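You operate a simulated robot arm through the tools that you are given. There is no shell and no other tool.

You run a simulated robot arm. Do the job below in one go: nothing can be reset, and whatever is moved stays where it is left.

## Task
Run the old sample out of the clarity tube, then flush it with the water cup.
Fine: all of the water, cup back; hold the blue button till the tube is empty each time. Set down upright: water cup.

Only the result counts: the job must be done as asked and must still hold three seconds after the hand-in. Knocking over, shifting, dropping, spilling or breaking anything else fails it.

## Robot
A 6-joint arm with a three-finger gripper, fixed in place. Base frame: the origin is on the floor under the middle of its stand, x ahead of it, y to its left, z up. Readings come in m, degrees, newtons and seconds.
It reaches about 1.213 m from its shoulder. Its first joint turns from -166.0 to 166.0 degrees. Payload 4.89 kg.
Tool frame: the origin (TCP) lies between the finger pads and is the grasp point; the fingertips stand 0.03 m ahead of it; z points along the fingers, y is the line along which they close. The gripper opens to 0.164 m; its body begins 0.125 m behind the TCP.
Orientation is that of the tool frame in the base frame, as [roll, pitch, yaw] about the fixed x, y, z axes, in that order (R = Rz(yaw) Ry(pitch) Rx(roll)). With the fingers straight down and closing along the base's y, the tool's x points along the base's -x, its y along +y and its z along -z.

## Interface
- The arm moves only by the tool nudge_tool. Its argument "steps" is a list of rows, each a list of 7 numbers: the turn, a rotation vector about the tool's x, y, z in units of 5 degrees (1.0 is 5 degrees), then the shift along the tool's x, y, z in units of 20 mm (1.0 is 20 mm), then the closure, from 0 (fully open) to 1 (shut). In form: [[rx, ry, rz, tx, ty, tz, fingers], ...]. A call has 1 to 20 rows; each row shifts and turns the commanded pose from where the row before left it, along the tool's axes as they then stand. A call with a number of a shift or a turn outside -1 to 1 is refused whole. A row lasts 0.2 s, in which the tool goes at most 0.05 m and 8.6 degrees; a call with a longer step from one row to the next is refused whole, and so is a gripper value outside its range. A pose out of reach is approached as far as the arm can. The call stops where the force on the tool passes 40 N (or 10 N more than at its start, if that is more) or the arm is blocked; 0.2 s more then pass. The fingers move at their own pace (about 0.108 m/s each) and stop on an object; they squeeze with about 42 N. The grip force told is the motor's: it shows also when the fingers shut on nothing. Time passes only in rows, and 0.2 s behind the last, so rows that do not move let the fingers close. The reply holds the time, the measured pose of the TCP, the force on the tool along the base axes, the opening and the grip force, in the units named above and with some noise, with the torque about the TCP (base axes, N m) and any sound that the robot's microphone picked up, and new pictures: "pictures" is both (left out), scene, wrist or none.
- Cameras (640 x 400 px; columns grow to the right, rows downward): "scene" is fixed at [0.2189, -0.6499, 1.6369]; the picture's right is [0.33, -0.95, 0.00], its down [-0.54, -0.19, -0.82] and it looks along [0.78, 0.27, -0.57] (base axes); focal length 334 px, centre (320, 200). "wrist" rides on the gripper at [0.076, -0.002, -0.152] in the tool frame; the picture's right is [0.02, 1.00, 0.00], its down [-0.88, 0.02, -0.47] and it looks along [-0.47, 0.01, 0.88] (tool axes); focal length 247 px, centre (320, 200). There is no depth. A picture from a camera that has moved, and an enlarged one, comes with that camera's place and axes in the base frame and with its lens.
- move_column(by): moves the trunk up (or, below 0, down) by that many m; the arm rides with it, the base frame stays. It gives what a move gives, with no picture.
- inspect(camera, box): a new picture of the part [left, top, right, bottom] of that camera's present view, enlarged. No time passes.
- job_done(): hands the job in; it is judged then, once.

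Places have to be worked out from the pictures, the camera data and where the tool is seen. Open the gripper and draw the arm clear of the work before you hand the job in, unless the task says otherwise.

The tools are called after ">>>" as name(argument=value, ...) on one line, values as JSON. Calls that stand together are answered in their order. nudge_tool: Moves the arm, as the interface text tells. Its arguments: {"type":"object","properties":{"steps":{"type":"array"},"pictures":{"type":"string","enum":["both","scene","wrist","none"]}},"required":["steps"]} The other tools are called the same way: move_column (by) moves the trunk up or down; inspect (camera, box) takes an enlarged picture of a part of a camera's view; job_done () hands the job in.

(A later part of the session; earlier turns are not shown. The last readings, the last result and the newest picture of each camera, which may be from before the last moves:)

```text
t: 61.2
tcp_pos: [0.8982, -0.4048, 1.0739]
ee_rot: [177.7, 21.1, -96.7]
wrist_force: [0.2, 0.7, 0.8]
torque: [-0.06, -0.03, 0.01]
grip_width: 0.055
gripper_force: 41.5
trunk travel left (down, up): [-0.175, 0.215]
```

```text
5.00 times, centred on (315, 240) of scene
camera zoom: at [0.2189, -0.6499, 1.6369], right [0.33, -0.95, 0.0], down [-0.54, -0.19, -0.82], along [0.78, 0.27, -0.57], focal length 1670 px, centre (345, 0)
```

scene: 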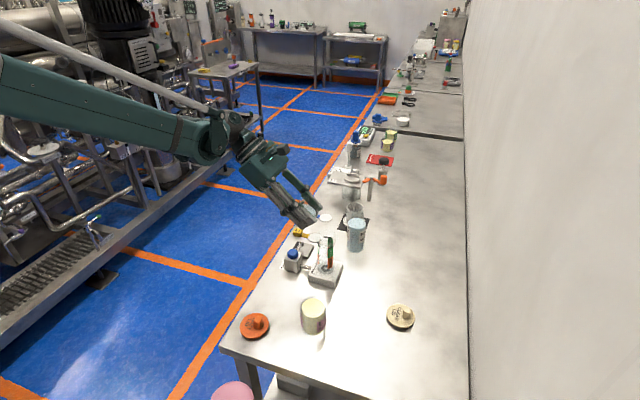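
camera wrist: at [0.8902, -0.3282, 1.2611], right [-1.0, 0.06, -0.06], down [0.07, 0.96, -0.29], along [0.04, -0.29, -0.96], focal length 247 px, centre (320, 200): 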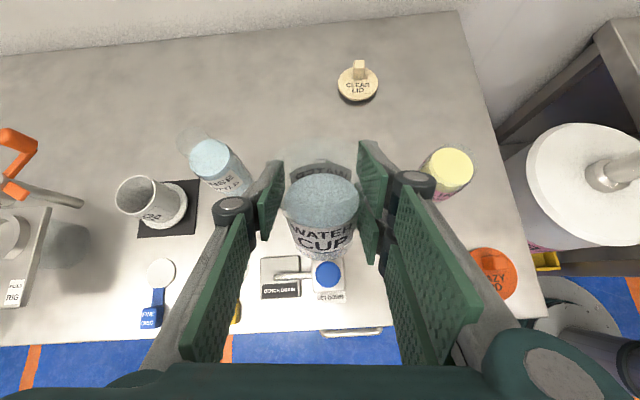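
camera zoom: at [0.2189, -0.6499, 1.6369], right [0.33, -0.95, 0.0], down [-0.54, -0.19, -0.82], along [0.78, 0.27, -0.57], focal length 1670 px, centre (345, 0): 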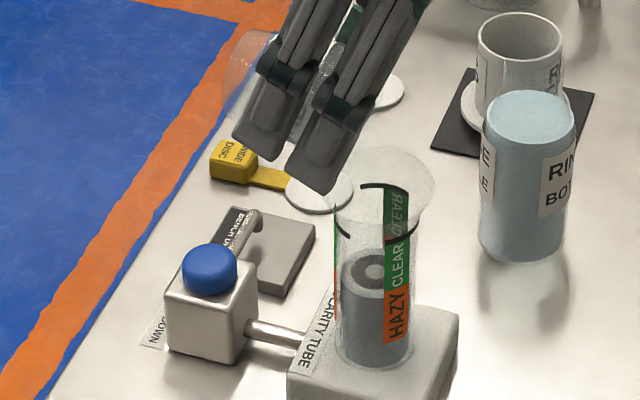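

The stream has stopped and the tube holds the water. I'll tip on to about 121° to get the last of the water out, keeping the lip over the funnel.

>>> nudge_tool(steps=[[-0.063, -0.597, 0, 0.09, -0.009, -0.045, 0.75], [-0.063, -0.597, 0, 0.09, -0.009, -0.045, 0.75], [-0.063, -0.597, 0, 0.086, -0.009, -0.05, 0.75], [-0.063, -0.597, 0, 0.084, -0.009, -0.055, 0.75], [-0.063, -0.597, 0, 0.082, -0.009, -0.057, 0.75], [-0.063, -0.597, 0, 0.08, -0.009, -0.06, 0.75], [-0.063, -0.597, 0, 0.078, -0.009, -0.062, 0.75], [-0.063, -0.597, 0, 0.076, -0.009, -0.066, 0.75], [-0.063, -0.597, 0, 0.074, -0.009, -0.07, 0.75], [-0.063, -0.597, 0, 0.07, -0.009, -0.072, 0.75], [0, 0, 0, 0, 0, 0, 0.75], [0, 0, 0, 0, 0, 0, 0.75]], pictures="both")

>>> inspect(camera="scene", box=[270, 190, 350, 280])

>>> inspect(camera="wrist", box=[220, 60, 420, 260])

```text
t: 63.8
tcp_pos: [0.9098, -0.4111, 1.0747]
ee_rot: [174.6, 49.7, -99.5]
wrist_force: [-0.5, 1.0, -0.3]
torque: [0.01, 0.0, 0.02]
grip_width: 0.055
gripper_force: 42.1
out of reach, approached as far as the arm can: row 9, 10
trunk travel left (down, up): [-0.175, 0.215]
camera wrist: at [0.8985, -0.5754, 1.1136], right [-1.0, 0.08, 0.04], down [0.06, 0.2, 0.98], along [0.07, 0.98, -0.21], focal length 247 px, centre (320, 200)
```

scene: 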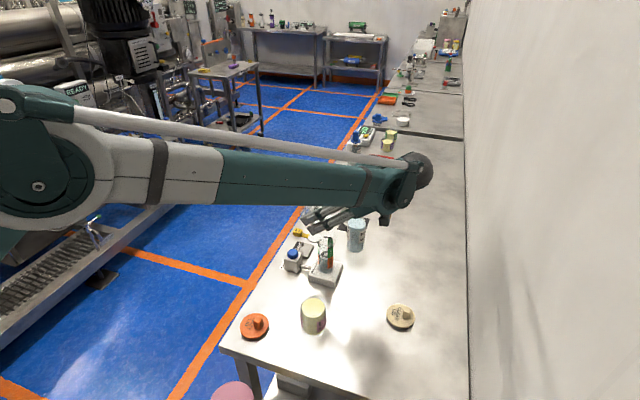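
wrist: 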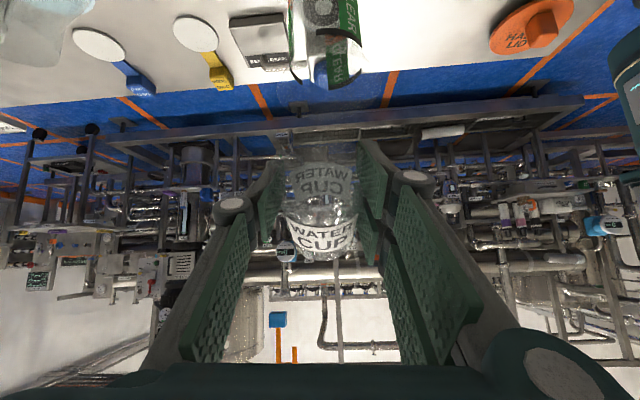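

```text
4.44 times, centred on (310, 235) of scene
camera zoom: at [0.2189, -0.6499, 1.6369], right [0.33, -0.95, 0.0], down [-0.54, -0.19, -0.82], along [0.78, 0.27, -0.57], focal length 1485 px, centre (364, 44)
```

zoom: 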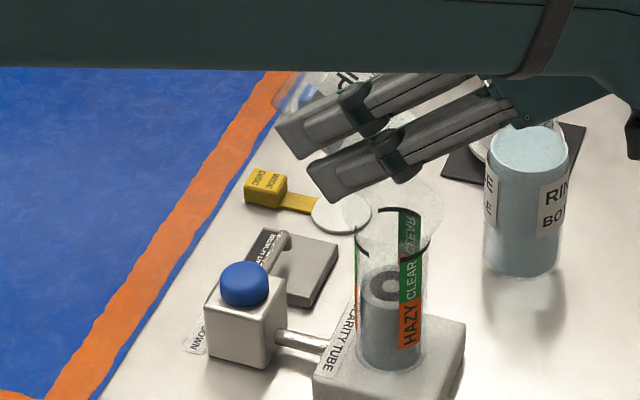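

```text
2.00 times, centred on (320, 160) of wrist
camera zoom: at [0.8985, -0.5754, 1.1136], right [-1.0, 0.08, 0.04], down [0.06, 0.2, 0.98], along [0.07, 0.98, -0.21], focal length 494 px, centre (320, 280)
```

zoom: 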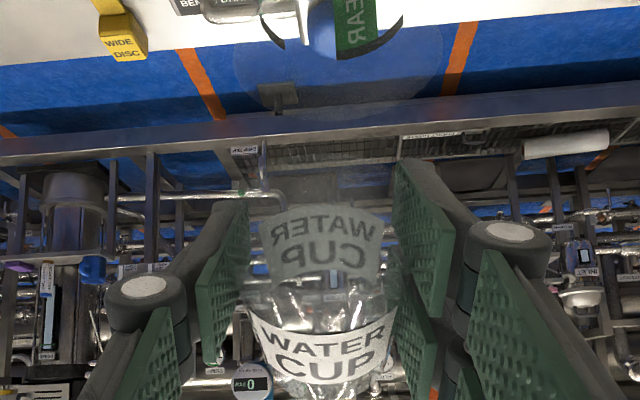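

The cup is visibly empty at ~120° tilt (arm near its reach limit, lip still over the funnel). I'll hold a second for any last drops, then reverse the tilt back along the same path.

>>> nudge_tool(steps=[[0, 0, 0, 0, 0, 0, 0.75], [0, 0, 0, 0, 0, 0, 0.75], [0, 0, 0, 0, 0, 0, 0.75], [0, 0, 0, 0, 0, 0, 0.75], [0.063, 0.597, 0, -0.07, 0.009, 0.072, 0.75], [0.063, 0.597, 0, -0.074, 0.009, 0.07, 0.75], [0.063, 0.597, 0, -0.076, 0.009, 0.066, 0.75], [0.063, 0.597, 0, -0.078, 0.009, 0.062, 0.75], [0.063, 0.597, 0, -0.08, 0.009, 0.06, 0.75], [0.063, 0.597, 0, -0.082, 0.009, 0.057, 0.75], [0.063, 0.597, 0, -0.084, 0.009, 0.055, 0.75], [0.063, 0.597, 0, -0.086, 0.009, 0.05, 0.75], [0.063, 0.597, 0, -0.09, 0.009, 0.045, 0.75], [0.063, 0.597, 0, -0.09, 0.009, 0.045, 0.75], [0, 0, 0, 0, 0, 0, 0.75]], pictures="both")

>>> inspect(camera="scene", box=[270, 190, 350, 290])

```text
t: 67.0
tcp_pos: [0.9115, -0.388, 1.0751]
ee_rot: [177.6, 21.0, -96.5]
wrist_force: [-0.3, -0.9, 0.6]
torque: [0.01, -0.02, 0.02]
grip_width: 0.0548
gripper_force: 42.4
trunk travel left (down, up): [-0.175, 0.215]
camera wrist: at [0.9037, -0.5153, 1.1891], right [-1.0, 0.08, 0.03], down [0.07, 0.65, 0.76], along [0.04, 0.76, -0.65], focal length 247 px, centre (320, 200)
```

scene: 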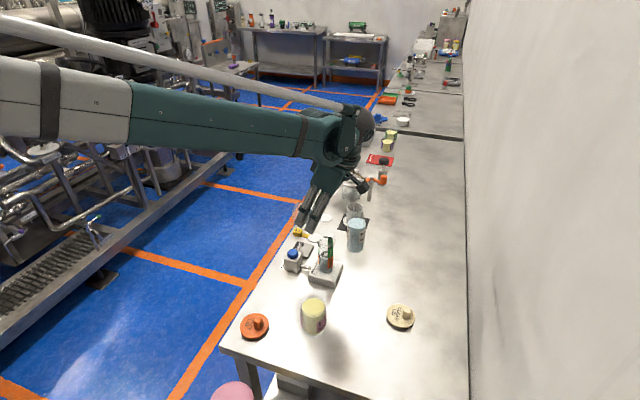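
wrist: 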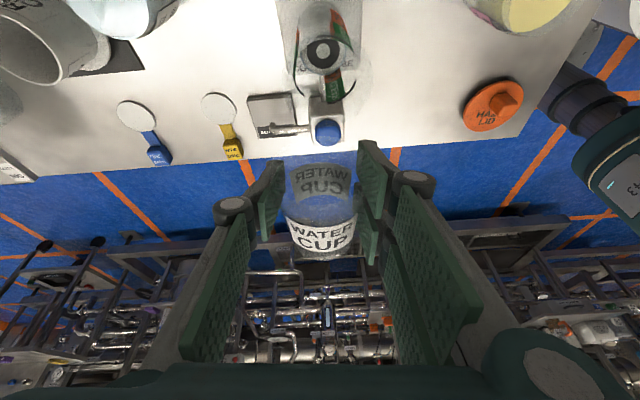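

```text
4.00 times, centred on (310, 240) of scene
camera zoom: at [0.2189, -0.6499, 1.6369], right [0.33, -0.95, 0.0], down [-0.54, -0.19, -0.82], along [0.78, 0.27, -0.57], focal length 1336 px, centre (360, 40)
```

zoom: 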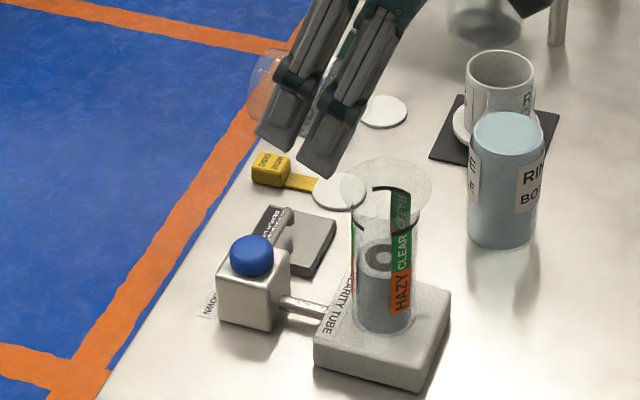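

The water is all in the tube and no spill is visible. I'll raise the empty cup clear of the funnel and rotate it back upright.

>>> nudge_tool(steps=[[0, 0, 0, -0.355, 0.037, -0.934, 0.75], [0, 0, 0, -0.355, 0.037, -0.934, 0.75], [0, 0, 0, -0.355, 0.037, -0.934, 0.75], [0.1045, 0.9945, 0, 0, 0, 0, 0.75], [0.1045, 0.9945, 0, 0, 0, 0, 0.75], [0.1045, 0.9945, 0, 0, 0, 0, 0.75], [0.1045, 0.9945, 0, 0, 0, 0, 0.75], [0.1045, 0.9945, 0, 0, 0, 0, 0.75], [0.1045, 0.9945, 0, 0, 0, 0, 0.75], [0.1045, 0.9945, 0, 0, 0, 0, 0.75], [0.1045, 0.9945, 0, 0, 0, 0, 0.75], [0.1045, 0.9945, 0, 0, 0, 0, 0.75], [0.1045, 0.9945, 0, 0, 0, 0, 0.75], [0.1045, 0.9945, 0, 0, 0, 0, 0.75], [0.1045, 0.9945, 0, 0, 0, 0, 0.75], [0.1045, 0.9945, 0, 0, 0, 0, 0.75], [0.1045, 0.9945, 0, 0, 0, 0, 0.75], [0.1045, 0.9945, 0, 0, 0, 0, 0.75], [0.1045, 0.9945, 0, 0, 0, 0, 0.75]], pictures="both")

```text
t: 71.0
tcp_pos: [0.9085, -0.39, 1.1364]
ee_rot: [-170.4, -58.4, -101.4]
wrist_force: [-0.4, 0.3, 0.3]
torque: [0.08, -0.03, 0.04]
grip_width: 0.055
gripper_force: 41.9
trunk travel left (down, up): [-0.175, 0.215]
camera wrist: at [0.9038, -0.2988, 1.2793], right [-1.0, 0.04, -0.07], down [0.07, 0.86, -0.51], along [0.04, -0.51, -0.86], focal length 247 px, centre (320, 200)
```

scene: 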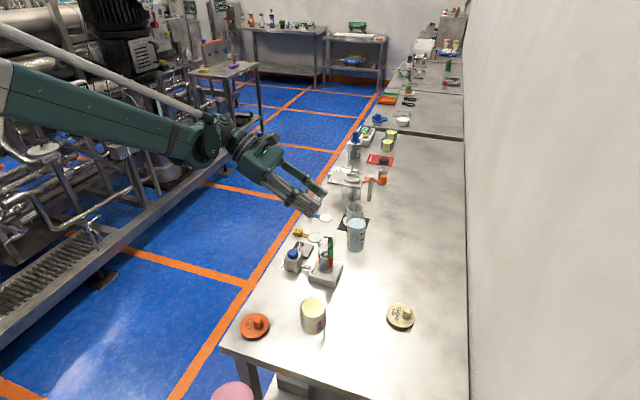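
wrist: 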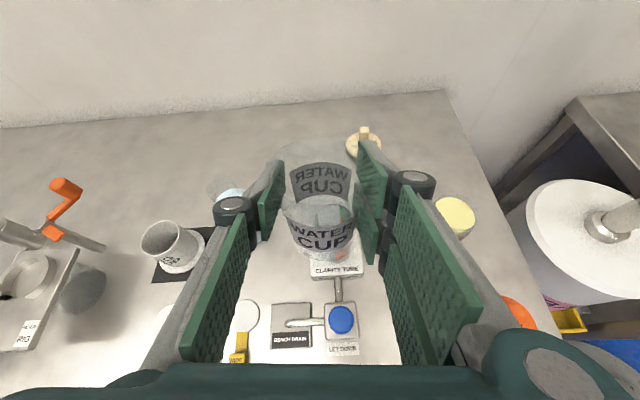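

The cup is empty and nearly upright. I'll finish the last 11° of rotation and carry it back above its original spot.

>>> nudge_tool(steps=[[0.1045, 0.9945, 0, 0, 0, 0, 0.75], [0.1045, 0.9945, 0, 0, 0, 0, 0.75], [0.021, 0.199, 0, 0, 0, 0, 0.75], [0, 0, 0, -0.13, 0.435, -0.153, 0.75], [0, 0, 0, -0.261, 0.869, -0.305, 0.75], [0, 0, 0, -0.261, 0.869, -0.305, 0.75], [0, 0, 0, -0.261, 0.869, -0.305, 0.75], [0, 0, 0, -0.261, 0.869, -0.305, 0.75], [0, 0, 0, -0.261, 0.869, -0.305, 0.75], [0, 0, 0, -0.261, 0.869, -0.305, 0.75], [0, 0, 0, -0.261, 0.869, -0.305, 0.75], [0, 0, 0, -0.13, 0.435, -0.153, 0.75], [0, 0, 0, 0, 0, 0, 0.75]], pictures="both")

>>> inspect(camera="wrist", box=[220, 100, 420, 280])

>>> inspect(camera="scene", box=[220, 200, 340, 320])

```text
t: 73.8
tcp_pos: [0.7764, -0.325, 1.0997]
ee_rot: [-164.4, -69.0, -106.8]
wrist_force: [-0.4, 0.2, -0.4]
torque: [-0.01, -0.01, 0.03]
grip_width: 0.0547
gripper_force: 42.3
trunk travel left (down, up): [-0.175, 0.215]
camera wrist: at [0.7697, -0.2083, 1.2237], right [-1.0, 0.03, -0.08], down [0.07, 0.75, -0.66], along [0.04, -0.66, -0.75], focal length 247 px, centre (320, 200)
```

scene: 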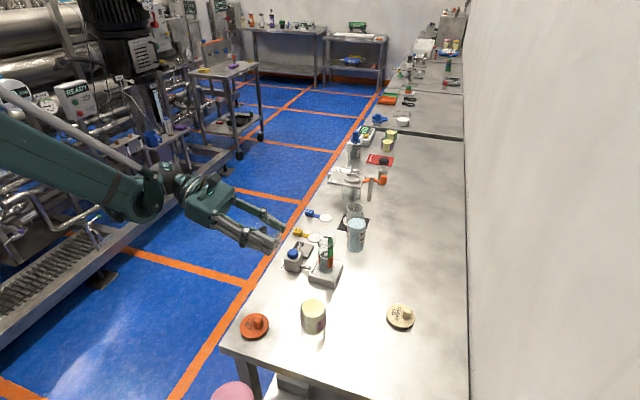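
wrist: 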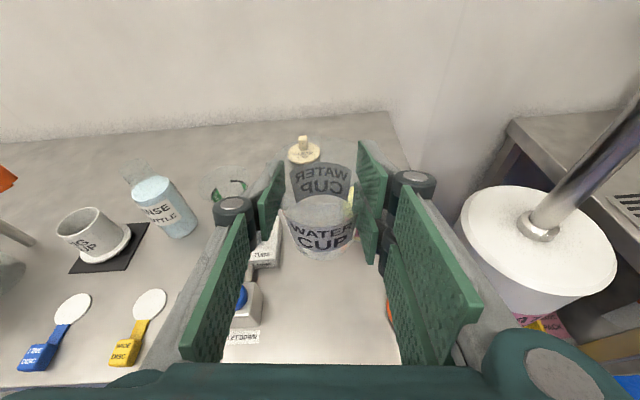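

```text
2.22 times, centred on (320, 190) of wrist
camera zoom: at [0.7697, -0.2083, 1.2237], right [-1.0, 0.03, -0.08], down [0.07, 0.75, -0.66], along [0.04, -0.66, -0.75], focal length 549 px, centre (320, 222)
```

zoom: 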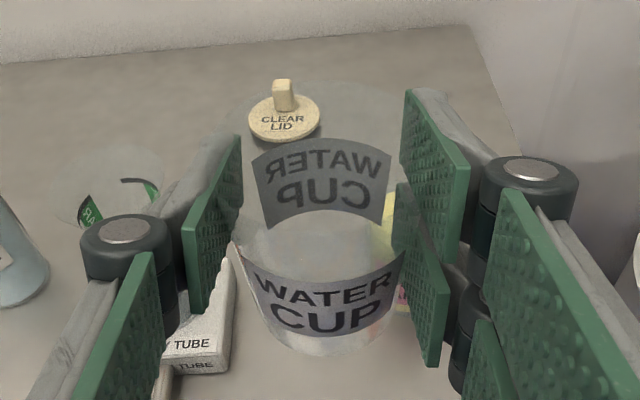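

```text
3.33 times, centred on (280, 260) of scene
camera zoom: at [0.2189, -0.6499, 1.6369], right [0.33, -0.95, 0.0], down [-0.54, -0.19, -0.82], along [0.78, 0.27, -0.57], focal length 1114 px, centre (453, 0)
```

zoom: 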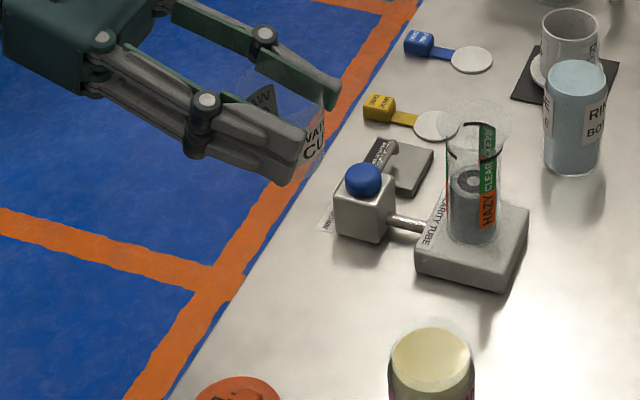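

The cup's label sits in the same place in the wrist view as when first gripped, so it has not slipped. I'll zoom on the cup to confirm it's dry and then lower it back.

>>> inspect(camera="wrist", box=[285, 160, 365, 260])

>>> inspect(camera="scene", box=[260, 220, 300, 260])

>>> inspect(camera="scene", box=[305, 230, 350, 290])

```text
4.00 times, centred on (325, 210) of wrist
camera zoom: at [0.7697, -0.2083, 1.2237], right [-1.0, 0.03, -0.08], down [0.07, 0.75, -0.66], along [0.04, -0.66, -0.75], focal length 988 px, centre (300, 160)
```

zoom: 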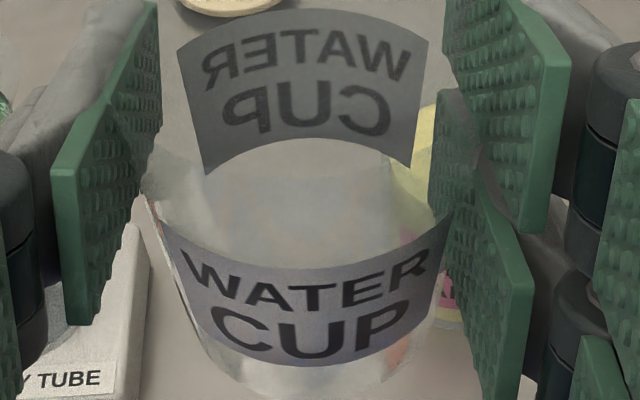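

```text
10.00 times, centred on (280, 240) of scene
camera zoom: at [0.2189, -0.6499, 1.6369], right [0.33, -0.95, 0.0], down [-0.54, -0.19, -0.82], along [0.78, 0.27, -0.57], focal length 3341 px, centre (720, -200)
```

zoom: 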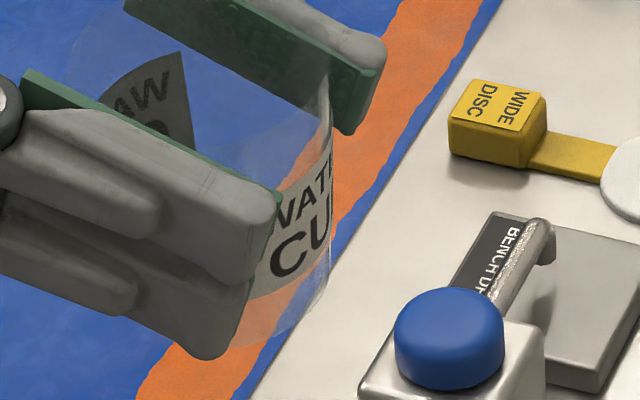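

```text
6.67 times, centred on (328, 260) of scene
camera zoom: at [0.2189, -0.6499, 1.6369], right [0.33, -0.95, 0.0], down [-0.54, -0.19, -0.82], along [0.78, 0.27, -0.57], focal length 2227 px, centre (270, -200)
```

zoom: 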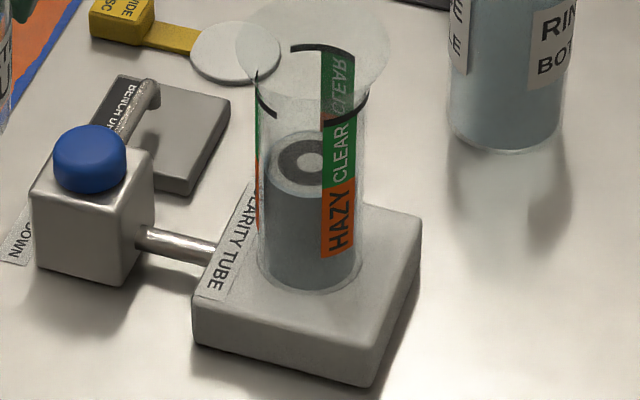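

The cup is clear and no spill shows on the bench. Lowering the cup straight down to ~2 cm above its spot.

>>> nudge_tool(steps=[[0, 0, 0, -0.44, 0.05, 0.161, 0.75], [0, 0, 0, -0.883, 0.1, 0.322, 0.75], [0, 0, 0, -0.883, 0.1, 0.322, 0.75], [0, 0, 0, -0.883, 0.1, 0.322, 0.75], [0, 0, 0, -0.883, 0.1, 0.322, 0.75], [0, 0, 0, -0.883, 0.1, 0.322, 0.75], [0, 0, 0, -0.883, 0.1, 0.322, 0.75], [0, 0, 0, -0.883, 0.1, 0.322, 0.75], [0, 0, 0, -0.883, 0.1, 0.322, 0.75], [0, 0, 0, -0.44, 0.05, 0.161, 0.75], [0, 0, 0, 0, 0, 0, 0.75]], pictures="none")

>>> inspect(camera="scene", box=[240, 240, 320, 320])

>>> inspect(camera="wrist", box=[220, 100, 420, 280])

```text
t: 76.2
tcp_pos: [0.7742, -0.3229, 0.9288]
ee_rot: [-164.5, -69.0, -106.8]
wrist_force: [0.0, 0.8, -0.4]
torque: [-0.03, 0.04, -0.01]
grip_width: 0.0548
gripper_force: 41.9
trunk travel left (down, up): [-0.175, 0.215]
```

```text
5.00 times, centred on (280, 280) of scene
camera zoom: at [0.2189, -0.6499, 1.6369], right [0.33, -0.95, 0.0], down [-0.54, -0.19, -0.82], along [0.78, 0.27, -0.57], focal length 1670 px, centre (520, -200)
```

zoom: 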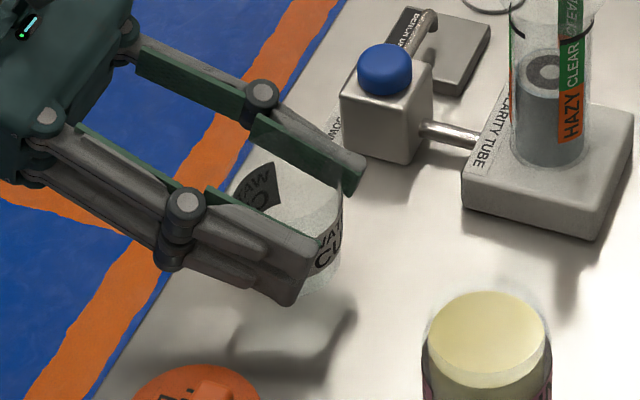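

```text
2.22 times, centred on (320, 190) of wrist
camera zoom: at [0.7678, -0.2068, 1.0538], right [-1.0, 0.03, -0.08], down [0.07, 0.75, -0.66], along [0.04, -0.66, -0.75], focal length 549 px, centre (320, 222)
```

zoom: 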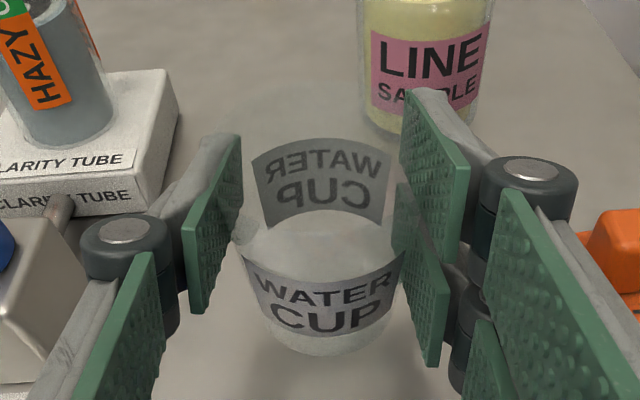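

About 1.7 cm to go. I'll lower slowly and feel for the bench.

>>> nudge_tool(steps=[[0, 0, 0, -0.171, 0.009, 0.088, 0.75], [0, 0, 0, -0.171, 0.009, 0.088, 0.75], [0, 0, 0, -0.171, 0.009, 0.088, 0.75], [0, 0, 0, -0.171, 0.009, 0.088, 0.75], [0, 0, 0, -0.047, 0.005, 0.017, 0.75], [0, 0, 0, 0, 0, 0, 0.75]], pictures="none")

>>> inspect(camera="wrist", box=[220, 100, 420, 280])

```text
t: 77.6
tcp_pos: [0.7744, -0.3244, 0.9123]
ee_rot: [-164.4, -69.0, -106.7]
wrist_force: [-0.9, -0.6, 0.1]
torque: [0.0, 0.0, 0.01]
grip_width: 0.0548
gripper_force: 41.8
trunk travel left (down, up): [-0.175, 0.215]
```

```text
2.22 times, centred on (320, 190) of wrist
camera zoom: at [0.7687, -0.209, 1.0368], right [-1.0, 0.03, -0.08], down [0.07, 0.75, -0.66], along [0.04, -0.66, -0.75], focal length 549 px, centre (320, 222)
```

zoom: 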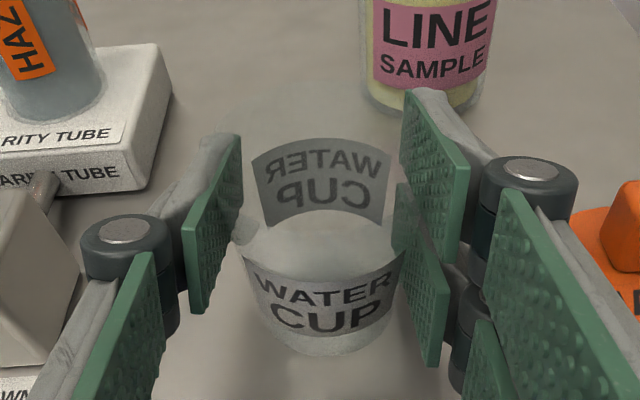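

Back at the original grasp height with no contact force yet; I'll continue down a millimetre at a time.

>>> nudge_tool(steps=[[0, 0, 0, -0.047, 0.005, 0.017, 0.75], [0, 0, 0, 0, 0, 0, 0.75]], pictures="none")

>>> inspect(camera="scene", box=[240, 260, 310, 310])

```text
t: 78.2
tcp_pos: [0.7751, -0.3257, 0.9122]
ee_rot: [-164.5, -68.9, -106.7]
wrist_force: [0.5, -0.4, 0.1]
torque: [0.02, 0.0, 0.01]
grip_width: 0.0547
gripper_force: 41.7
trunk travel left (down, up): [-0.175, 0.215]
```

```text
8.00 times, centred on (275, 285) of scene
camera zoom: at [0.2189, -0.6499, 1.6369], right [0.33, -0.95, 0.0], down [-0.54, -0.19, -0.82], along [0.78, 0.27, -0.57], focal length 2672 px, centre (680, -480)
```

zoom: 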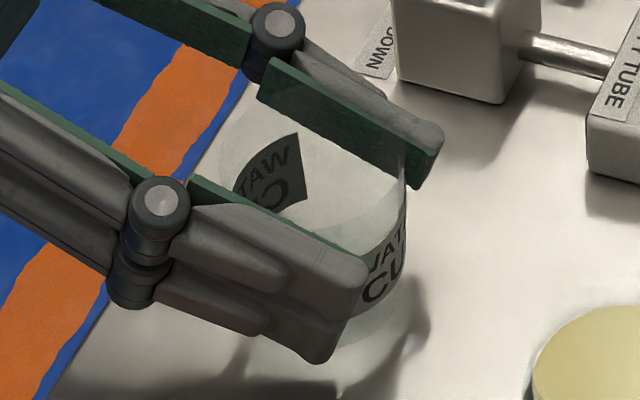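

Still no clear contact; two more 1 mm steps.

>>> nudge_tool(steps=[[0, 0, 0, -0.047, 0.005, 0.017, 0.75], [0, 0, 0, 0, 0, 0, 0.75], [0, 0, 0, 0, 0, 0, 0.75]], pictures="none")

>>> nudge_tool(steps=[[0, 0, 0, -0.047, 0.005, 0.017, 0.75], [0, 0, 0, 0, 0, 0, 0.75], [0, 0, 0, 0, 0, 0, 0.75]], pictures="none")

```text
t: 79.0
tcp_pos: [0.7739, -0.3252, 0.9119]
ee_rot: [-164.5, -69.0, -106.7]
wrist_force: [2.5, -0.1, 7.2]
torque: [-0.06, 0.08, 0.03]
grip_width: 0.0548
gripper_force: 41.9
trunk travel left (down, up): [-0.175, 0.215]
```

```text
t: 79.8
tcp_pos: [0.773, -0.3257, 0.911]
ee_rot: [-164.2, -69.0, -107.0]
wrist_force: [4.3, 0.7, 20.3]
torque: [-0.04, 0.26, 0.03]
grip_width: 0.0549
gripper_force: 41.5
trunk travel left (down, up): [-0.175, 0.215]
```

Contact confirmed (20 N at z 0.911), matching the original height. I'll back off 1 mm to relieve the load and open the fingers gently.

>>> nudge_tool(steps=[[0, 0, 0, 0.05, -0.005, -0.018, 0.75], [0, 0, 0, 0, 0, 0, 0.75], [0, 0, 0, 0, 0, 0, 0.66], [0, 0, 0, 0, 0, 0, 0.64], [0, 0, 0, 0, 0, 0, 0.62], [0, 0, 0, 0, 0, 0, 0.6], [0, 0, 0, 0, 0, 0, 0.55], [0, 0, 0, 0, 0, 0, 0.5], [0, 0, 0, 0, 0, 0, 0.45], [0, 0, 0, 0, 0, 0, 0.45]], pictures="both")

>>> inspect(camera="wrist", box=[220, 100, 420, 280])

>>> inspect(camera="scene", box=[240, 260, 320, 320])

```text
t: 82.0
tcp_pos: [0.7738, -0.326, 0.9108]
ee_rot: [-164.5, -69.0, -106.6]
wrist_force: [0.0, 0.6, -0.1]
torque: [0.03, 0.03, -0.03]
grip_width: 0.0902
gripper_force: 0.0
trunk travel left (down, up): [-0.175, 0.215]
camera wrist: at [0.769, -0.2089, 1.035], right [-1.0, 0.03, -0.08], down [0.07, 0.75, -0.66], along [0.04, -0.66, -0.75], focal length 247 px, centre (320, 200)
```

scene: 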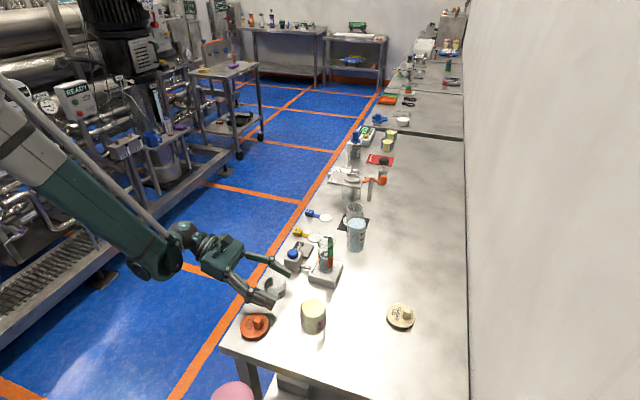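
wrist: 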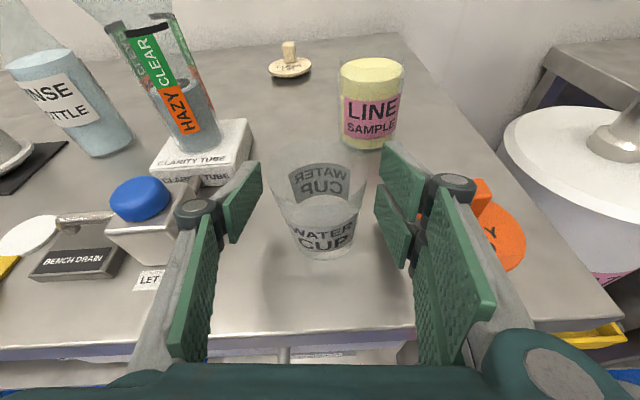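

```text
2.22 times, centred on (320, 190) of wrist
camera zoom: at [0.769, -0.2089, 1.035], right [-1.0, 0.03, -0.08], down [0.07, 0.75, -0.66], along [0.04, -0.66, -0.75], focal length 549 px, centre (320, 222)
```

zoom: 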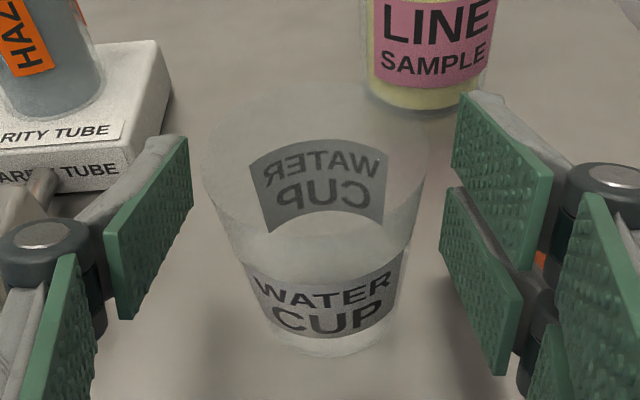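

```text
6.67 times, centred on (280, 290) of scene
camera zoom: at [0.2189, -0.6499, 1.6369], right [0.33, -0.95, 0.0], down [-0.54, -0.19, -0.82], along [0.78, 0.27, -0.57], focal length 2227 px, centre (587, -400)
```

zoom: 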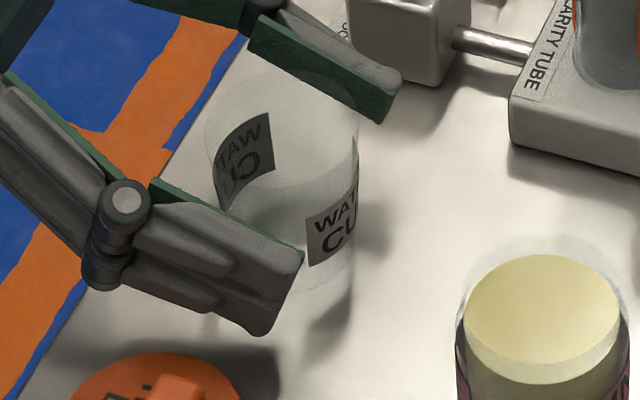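

The cup stands upright, empty, in its original spot. I'll back the open fingers straight out toward the aisle, then rise.

>>> nudge_tool(steps=[[0, 0, 0, -0.02, 0.002, -0.3, 0.45], [0, 0, 0, -0.05, 0.005, -0.6, 0.45], [0, 0, 0, -0.08, 0.008, -0.755, 0.45], [0, 0, 0, -0.08, 0.008, -0.755, 0.45], [0, 0, 0, -0.08, 0.008, -0.755, 0.45], [0, 0, 0, -0.08, 0.008, -0.755, 0.45], [0, 0, 0, -0.08, 0.008, -0.755, 0.45], [0, 0, 0, -0.08, 0.008, -0.755, 0.45], [0, 0, 0, -0.08, 0.008, -0.755, 0.45], [0, 0, 0, 0.935, -0.098, -0.341, 0.45], [0, 0, 0, 0.935, -0.098, -0.341, 0.45], [0, 0, 0, 0.935, -0.098, -0.341, 0.45], [0, 0, 0, 0.935, -0.098, -0.341, 0.45], [0, 0, 0, 0.935, -0.098, -0.341, 0.45], [0, 0, 0, 0.935, -0.098, -0.341, 0.45], [0, 0, 0, 0.935, -0.098, -0.341, 0.45], [0, 0, 0, 0.935, -0.098, -0.341, 0.45], [0, 0, 0, 0.935, -0.098, -0.341, 0.45], [0, 0, 0, 0.935, -0.098, -0.341, 0.45]], pictures="both")

>>> inspect(camera="wrist", box=[260, 180, 380, 280])

>>> inspect(camera="scene", box=[240, 260, 320, 320])

```text
t: 86.0
tcp_pos: [0.776, -0.2046, 1.143]
ee_rot: [-164.5, -69.0, -106.7]
wrist_force: [0.1, 0.6, -1.2]
torque: [-0.04, 0.0, -0.04]
grip_width: 0.0903
gripper_force: 0.0
trunk travel left (down, up): [-0.175, 0.215]
camera wrist: at [0.7696, -0.0883, 1.2666], right [-1.0, 0.03, -0.08], down [0.07, 0.75, -0.66], along [0.04, -0.66, -0.75], focal length 247 px, centre (320, 200)
```

scene: 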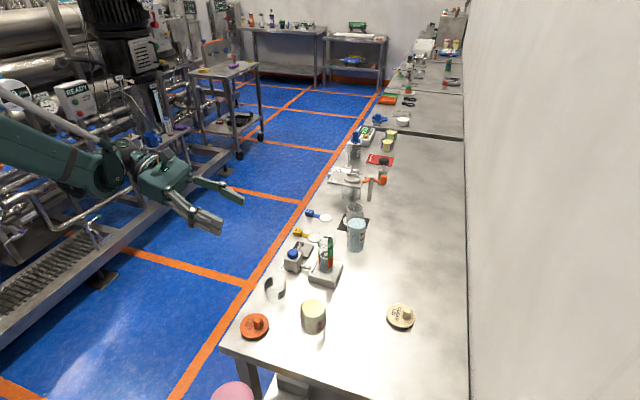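
wrist: 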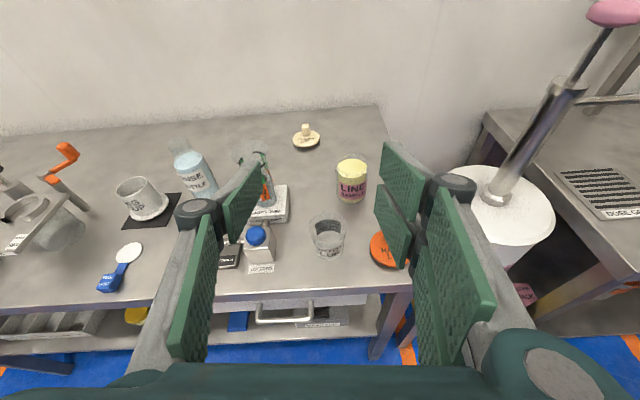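

```text
4.00 times, centred on (320, 230) of wrist
camera zoom: at [0.7696, -0.0883, 1.2666], right [-1.0, 0.03, -0.08], down [0.07, 0.75, -0.66], along [0.04, -0.66, -0.75], focal length 988 px, centre (320, 80)
```

zoom: 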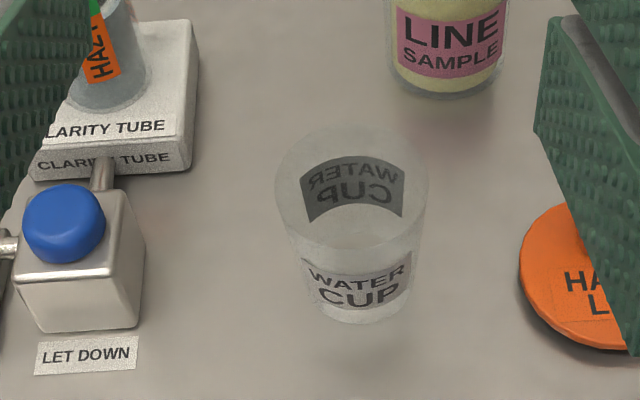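

```text
6.67 times, centred on (280, 290) of scene
camera zoom: at [0.2189, -0.6499, 1.6369], right [0.33, -0.95, 0.0], down [-0.54, -0.19, -0.82], along [0.78, 0.27, -0.57], focal length 2227 px, centre (587, -400)
```

zoom: 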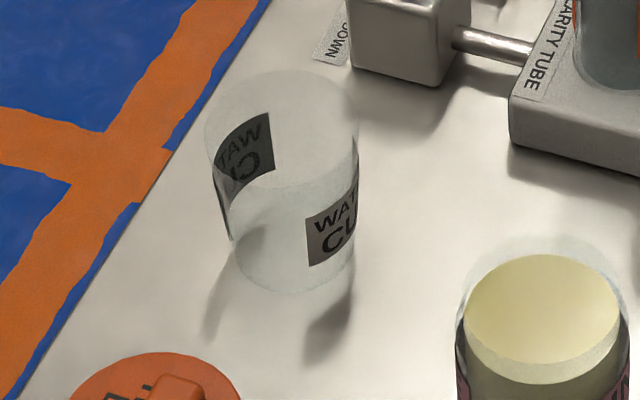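

The empty cup stands upright on its spot. Now I'll restore the tool to pointing straight down and close the fingers for the second button press.

>>> nudge_tool(steps=[[0, 0, -0.6, 0, 0, 0, 0.6], [0, 0, -0.6, 0, 0, 0, 0.8], [0, -1, 0, 0, 0, 0, 1], [0, -1, 0, 0, 0, 0, 1], [0, -1, 0, 0, 0, 0, 1], [0, -1, 0, 0, 0, 0, 1], [0, -1, 0, 0, 0, 0, 1], [0, -1, 0, 0, 0, 0, 1], [0, -1, 0, 0, 0, 0, 1], [0, -1, 0, 0, 0, 0, 1], [0, -1, 0, 0, 0, 0, 1], [0, -1, 0, 0, 0, 0, 1], [0, -1, 0, 0, 0, 0, 1], [0, -1, 0, 0, 0, 0, 1], [0, -1, 0, 0, 0, 0, 1], [0, -1, 0, 0, 0, 0, 1], [0, 0, 0, 0, 0, 0, 1]], pictures="none")

>>> nudge_tool(steps=[[0, 0, 1, 0, 0, 0, 1], [0, 0, 1, 0, 0, 0, 1], [0, 0, 1, 0, 0, 0, 1], [0, 0, 1, 0, 0, 0, 1], [0, 0, 1, 0, 0, 0, 1], [0, 0, 1, 0, 0, 0, 1], [0, 0, 1, 0, 0, 0, 1], [0, 0, 1, 0, 0, 0, 1], [0, 0, 1, 0, 0, 0, 1], [0, 0, 1, 0, 0, 0, 1], [0, 0, 1, 0, 0, 0, 1], [0, 0, 1, 0, 0, 0, 1], [0, 0, 1, 0, 0, 0, 1], [0, 0, 1, 0, 0, 0, 1], [0, 0, 1, 0, 0, 0, 1], [0, 0, 1, 0, 0, 0, 1], [0, 0, 1, 0, 0, 0, 1], [0, 0, 1, 0, 0, 0, 1], [0, 0, 0, 0, 0, 0, 1]], pictures="both")

```text
t: 89.6
tcp_pos: [0.776, -0.2063, 1.142]
ee_rot: [180.0, 0.3, -90.1]
wrist_force: [-0.4, 0.7, 0.9]
torque: [0.05, 0.01, 0.03]
grip_width: 0.0
gripper_force: 41.5
trunk travel left (down, up): [-0.175, 0.215]
```

```text
t: 93.6
tcp_pos: [0.7765, -0.2065, 1.1423]
ee_rot: [179.9, -0.1, 180.0]
wrist_force: [-0.3, -0.2, 0.5]
torque: [-0.02, -0.04, 0.02]
grip_width: 0.0
gripper_force: 41.3
trunk travel left (down, up): [-0.175, 0.215]
camera wrist: at [0.6996, -0.2085, 1.2945], right [-0.02, 1.0, 0.0], down [0.88, 0.01, 0.47], along [0.47, 0.01, -0.88], focal length 247 px, centre (320, 200)
```

scene: 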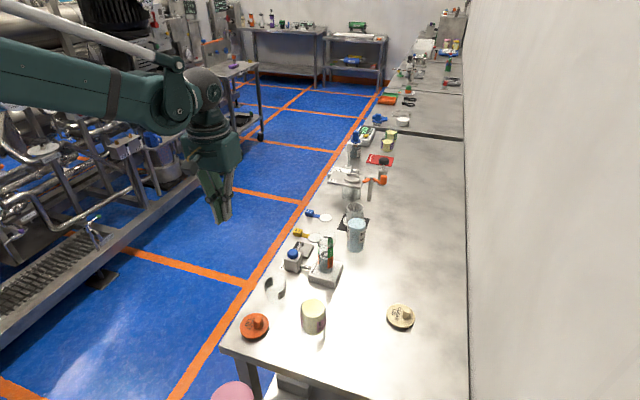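
wrist: 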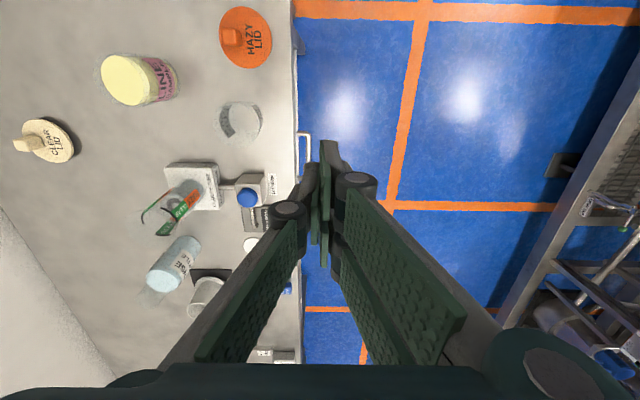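

Tool is straight down again. Moving over the blue button and descending to ~1.5 cm above it.

>>> nudge_tool(steps=[[0, 0, 0, -0.887, -0.861, 0, 1], [0, 0, 0, -0.887, -0.861, 0, 1], [0, 0, 0, -0.887, -0.861, 0, 1], [0, 0, 0, -0.887, -0.861, 0, 1], [0, 0, 0, -0.887, -0.861, 0, 1], [0, 0, 0, -0.887, -0.861, 0, 1], [0, 0, 0, -0.887, -0.861, 0, 1], [0, 0, 0, 0, 0, 1, 1], [0, 0, 0, 0, 0, 1, 1], [0, 0, 0, 0, 0, 1, 1], [0, 0, 0, 0, 0, 1, 1], [0, 0, 0, 0, 0, 1, 1], [0, 0, 0, 0, 0, 1, 1], [0, 0, 0, 0, 0, 1, 1], [0, 0, 0, 0, 0, 1, 1], [0, 0, 0, 0, 0, 0.6, 1], [0, 0, 0, 0, 0, 0, 1]], pictures="none")

>>> inspect(camera="scene", box=[270, 220, 360, 290])

>>> inspect(camera="wrist", box=[250, 100, 370, 200])

```text
t: 97.2
tcp_pos: [0.8989, -0.3274, 0.9692]
ee_rot: [179.8, -0.1, 179.9]
wrist_force: [0.5, -0.5, 0.1]
torque: [0.03, 0.01, 0.03]
grip_width: 0.0
gripper_force: 41.6
trunk travel left (down, up): [-0.175, 0.215]
```

```text
5.71 times, centred on (315, 255) of scene
camera zoom: at [0.2189, -0.6499, 1.6369], right [0.33, -0.95, 0.0], down [-0.54, -0.19, -0.82], along [0.78, 0.27, -0.57], focal length 1909 px, centre (349, -114)
```

zoom: 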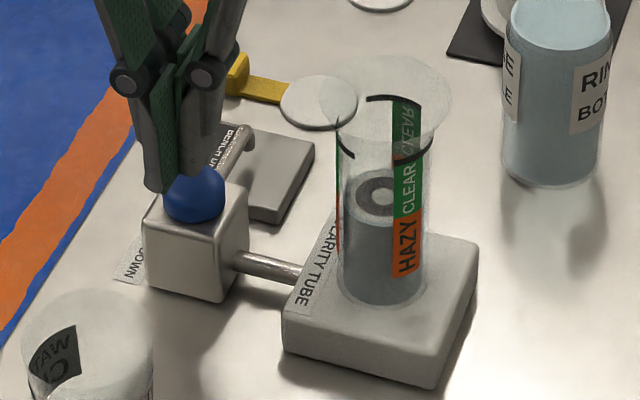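

```text
4.00 times, centred on (310, 150) of wrist
camera zoom: at [0.8226, -0.3287, 1.1215], right [-0.02, 1.0, 0.0], down [0.88, 0.02, 0.47], along [0.47, 0.01, -0.88], focal length 988 px, centre (360, 400)
```

zoom: 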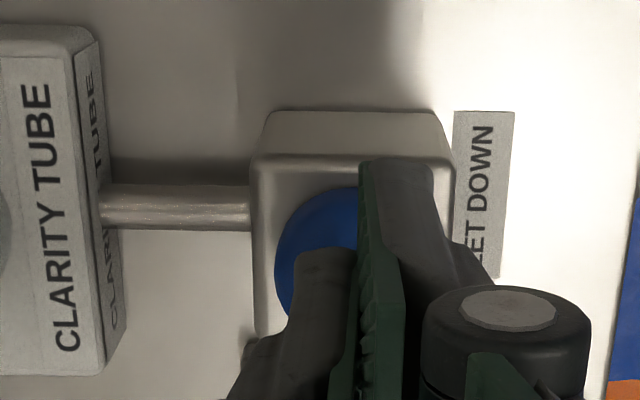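

Aligned as before. Pressing down to the same depth as the first time (TCP z ≈ 0.945).

>>> nudge_tool(steps=[[0, 0, 0, -0.04, -0.03, 0.25, 1], [0, 0, 0, -0.04, -0.03, 0.25, 1], [0, 0, 0, 0, 0, 0.25, 1], [0, 0, 0, 0, 0, 0.2, 1], [0, 0, 0, 0, 0, 0.15, 1], [0, 0, 0, 0, 0, 0.1, 1], [0, 0, 0, 0, 0, 0, 1], [0, 0, 0, 0, 0, 0, 1], [0, 0, 0, 0, 0, 0, 1], [0, 0, 0, 0, 0, 0, 1], [0, 0, 0, 0, 0, 0, 1], [0, 0, 0, 0, 0, 0, 1]], pictures="none")

>>> inspect(camera="scene", box=[270, 220, 360, 290])

```text
t: 99.8
tcp_pos: [0.8998, -0.3264, 0.946]
ee_rot: [180.0, -0.2, 179.9]
wrist_force: [-0.6, -0.8, 2.7]
torque: [-0.02, 0.02, 0.03]
grip_width: 0.006
gripper_force: 45.4
trunk travel left (down, up): [-0.175, 0.215]
```

```text
5.71 times, centred on (315, 255) of scene
camera zoom: at [0.2189, -0.6499, 1.6369], right [0.33, -0.95, 0.0], down [-0.54, -0.19, -0.82], along [0.78, 0.27, -0.57], focal length 1909 px, centre (349, -114)
```

zoom: 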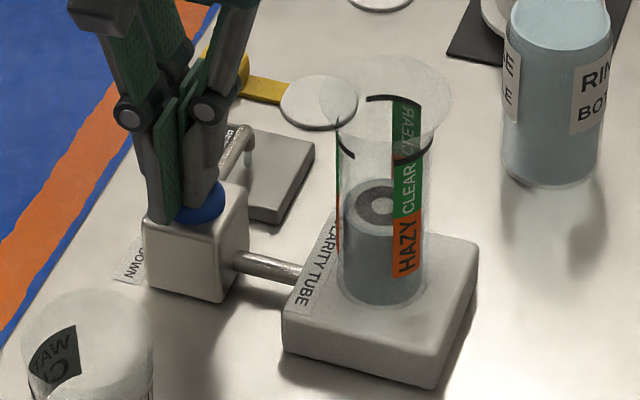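

The drain is running (stream under the spout, level dropping). I'll hold the button.

>>> nudge_tool(steps=[[0, 0, 0, 0, 0, 0, 1], [0, 0, 0, 0, 0, 0, 1], [0, 0, 0, 0, 0, 0, 1], [0, 0, 0, 0, 0, 0, 1], [0, 0, 0, 0, 0, 0, 1], [0, 0, 0, 0, 0, 0, 1], [0, 0, 0, 0, 0, 0, 1], [0, 0, 0, 0, 0, 0, 1], [0, 0, 0, 0, 0, 0, 1], [0, 0, 0, 0, 0, 0, 1], [0, 0, 0, 0, 0, 0, 1], [0, 0, 0, 0, 0, 0, 1], [0, 0, 0, 0, 0, 0, 1], [0, 0, 0, 0, 0, 0, 1], [0, 0, 0, 0, 0, 0, 1], [0, 0, 0, 0, 0, 0, 1], [0, 0, 0, 0, 0, 0, 1], [0, 0, 0, 0, 0, 0, 1], [0, 0, 0, 0, 0, 0, 1], [0, 0, 0, 0, 0, 0, 1]], pictures="none")

>>> nudge_tool(steps=[[0, 0, 0, 0, 0, 0, 1], [0, 0, 0, 0, 0, 0, 1], [0, 0, 0, 0, 0, 0, 1], [0, 0, 0, 0, 0, 0, 1], [0, 0, 0, 0, 0, 0, 1], [0, 0, 0, 0, 0, 0, 1], [0, 0, 0, 0, 0, 0, 1], [0, 0, 0, 0, 0, 0, 1], [0, 0, 0, 0, 0, 0, 1], [0, 0, 0, 0, 0, 0, 1], [0, 0, 0, 0, 0, 0, 1], [0, 0, 0, 0, 0, 0, 1], [0, 0, 0, 0, 0, 0, 1], [0, 0, 0, 0, 0, 0, 1], [0, 0, 0, 0, 0, 0, 1], [0, 0, 0, 0, 0, 0, 1], [0, 0, 0, 0, 0, 0, 1], [0, 0, 0, 0, 0, 0, 1], [0, 0, 0, 0, 0, 0, 1], [0, 0, 0, 0, 0, 0, 1]], pictures="none")

>>> inspect(camera="scene", box=[270, 220, 360, 290])

```text
t: 104.0
tcp_pos: [0.8988, -0.3266, 0.9458]
ee_rot: [179.8, -0.2, 180.0]
wrist_force: [-0.8, -0.1, 2.8]
torque: [0.02, 0.03, -0.01]
grip_width: 0.006
gripper_force: 45.2
trunk travel left (down, up): [-0.175, 0.215]
```

```text
t: 108.2
tcp_pos: [0.9009, -0.3257, 0.9468]
ee_rot: [179.8, 0.0, 180.0]
wrist_force: [0.0, 0.7, 2.7]
torque: [0.0, 0.0, 0.01]
grip_width: 0.0063
gripper_force: 45.0
trunk travel left (down, up): [-0.175, 0.215]
```

```text
5.71 times, centred on (315, 255) of scene
camera zoom: at [0.2189, -0.6499, 1.6369], right [0.33, -0.95, 0.0], down [-0.54, -0.19, -0.82], along [0.78, 0.27, -0.57], focal length 1909 px, centre (349, -114)
```

zoom: 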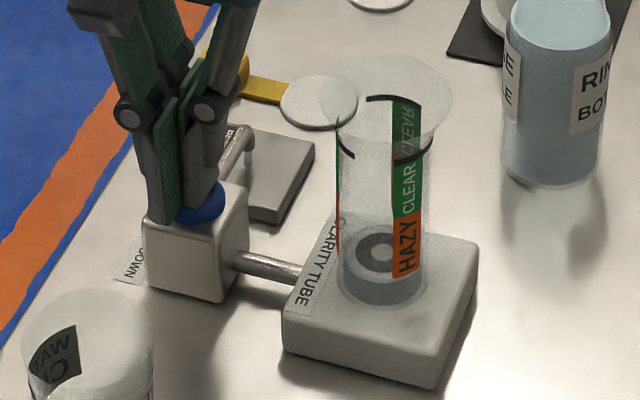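

A shallow layer remains and the drain is still running. Keep holding.

>>> nudge_tool(steps=[[0, 0, 0, 0, 0, 0, 1], [0, 0, 0, 0, 0, 0, 1], [0, 0, 0, 0, 0, 0, 1], [0, 0, 0, 0, 0, 0, 1], [0, 0, 0, 0, 0, 0, 1], [0, 0, 0, 0, 0, 0, 1], [0, 0, 0, 0, 0, 0, 1], [0, 0, 0, 0, 0, 0, 1], [0, 0, 0, 0, 0, 0, 1], [0, 0, 0, 0, 0, 0, 1], [0, 0, 0, 0, 0, 0, 1], [0, 0, 0, 0, 0, 0, 1], [0, 0, 0, 0, 0, 0, 1], [0, 0, 0, 0, 0, 0, 1], [0, 0, 0, 0, 0, 0, 1], [0, 0, 0, 0, 0, 0, 1], [0, 0, 0, 0, 0, 0, 1], [0, 0, 0, 0, 0, 0, 1], [0, 0, 0, 0, 0, 0, 1], [0, 0, 0, 0, 0, 0, 1]], pictures="none")

>>> inspect(camera="scene", box=[270, 220, 360, 290])

```text
t: 112.4
tcp_pos: [0.8994, -0.3263, 0.9459]
ee_rot: [179.8, 0.0, 179.9]
wrist_force: [-0.2, 0.5, 2.5]
torque: [0.01, -0.06, -0.03]
grip_width: 0.006
gripper_force: 44.9
trunk travel left (down, up): [-0.175, 0.215]
```

```text
5.71 times, centred on (315, 255) of scene
camera zoom: at [0.2189, -0.6499, 1.6369], right [0.33, -0.95, 0.0], down [-0.54, -0.19, -0.82], along [0.78, 0.27, -0.57], focal length 1909 px, centre (349, -114)
```

zoom: 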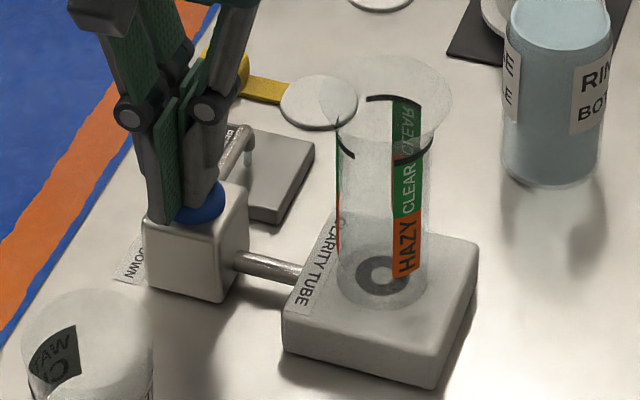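

Nearly empty, but a trickle still shows at the spout, so I'll keep holding several seconds more.

>>> nudge_tool(steps=[[0, 0, 0, 0, 0, 0, 1], [0, 0, 0, 0, 0, 0, 1], [0, 0, 0, 0, 0, 0, 1], [0, 0, 0, 0, 0, 0, 1], [0, 0, 0, 0, 0, 0, 1], [0, 0, 0, 0, 0, 0, 1], [0, 0, 0, 0, 0, 0, 1], [0, 0, 0, 0, 0, 0, 1], [0, 0, 0, 0, 0, 0, 1], [0, 0, 0, 0, 0, 0, 1], [0, 0, 0, 0, 0, 0, 1], [0, 0, 0, 0, 0, 0, 1], [0, 0, 0, 0, 0, 0, 1], [0, 0, 0, 0, 0, 0, 1], [0, 0, 0, 0, 0, 0, 1], [0, 0, 0, 0, 0, 0, 1], [0, 0, 0, 0, 0, 0, 1], [0, 0, 0, 0, 0, 0, 1], [0, 0, 0, 0, 0, 0, 1], [0, 0, 0, 0, 0, 0, 1]], pictures="none")

>>> inspect(camera="scene", box=[270, 220, 360, 290])

>>> inspect(camera="wrist", box=[0, 80, 300, 300])

```text
t: 116.6
tcp_pos: [0.8997, -0.3258, 0.9451]
ee_rot: [179.8, -0.1, 180.0]
wrist_force: [-1.1, 0.2, 2.4]
torque: [-0.01, 0.0, -0.01]
grip_width: 0.0061
gripper_force: 44.8
trunk travel left (down, up): [-0.175, 0.215]
```

```text
5.71 times, centred on (315, 255) of scene
camera zoom: at [0.2189, -0.6499, 1.6369], right [0.33, -0.95, 0.0], down [-0.54, -0.19, -0.82], along [0.78, 0.27, -0.57], focal length 1909 px, centre (349, -114)
```

zoom: 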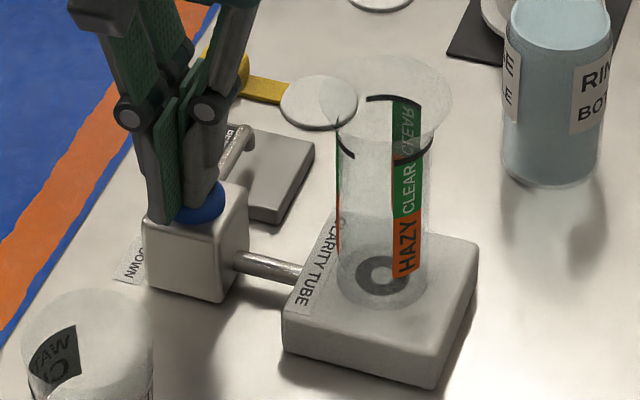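

```text
1.82 times, centred on (150, 190) of wrist
camera zoom: at [0.8235, -0.3286, 1.098], right [-0.02, 1.0, 0.0], down [0.88, 0.02, 0.47], along [0.47, 0.01, -0.88], focal length 449 px, centre (629, 218)
```

zoom: 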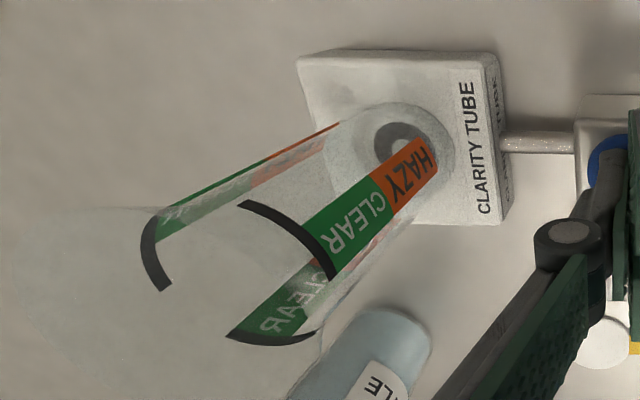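

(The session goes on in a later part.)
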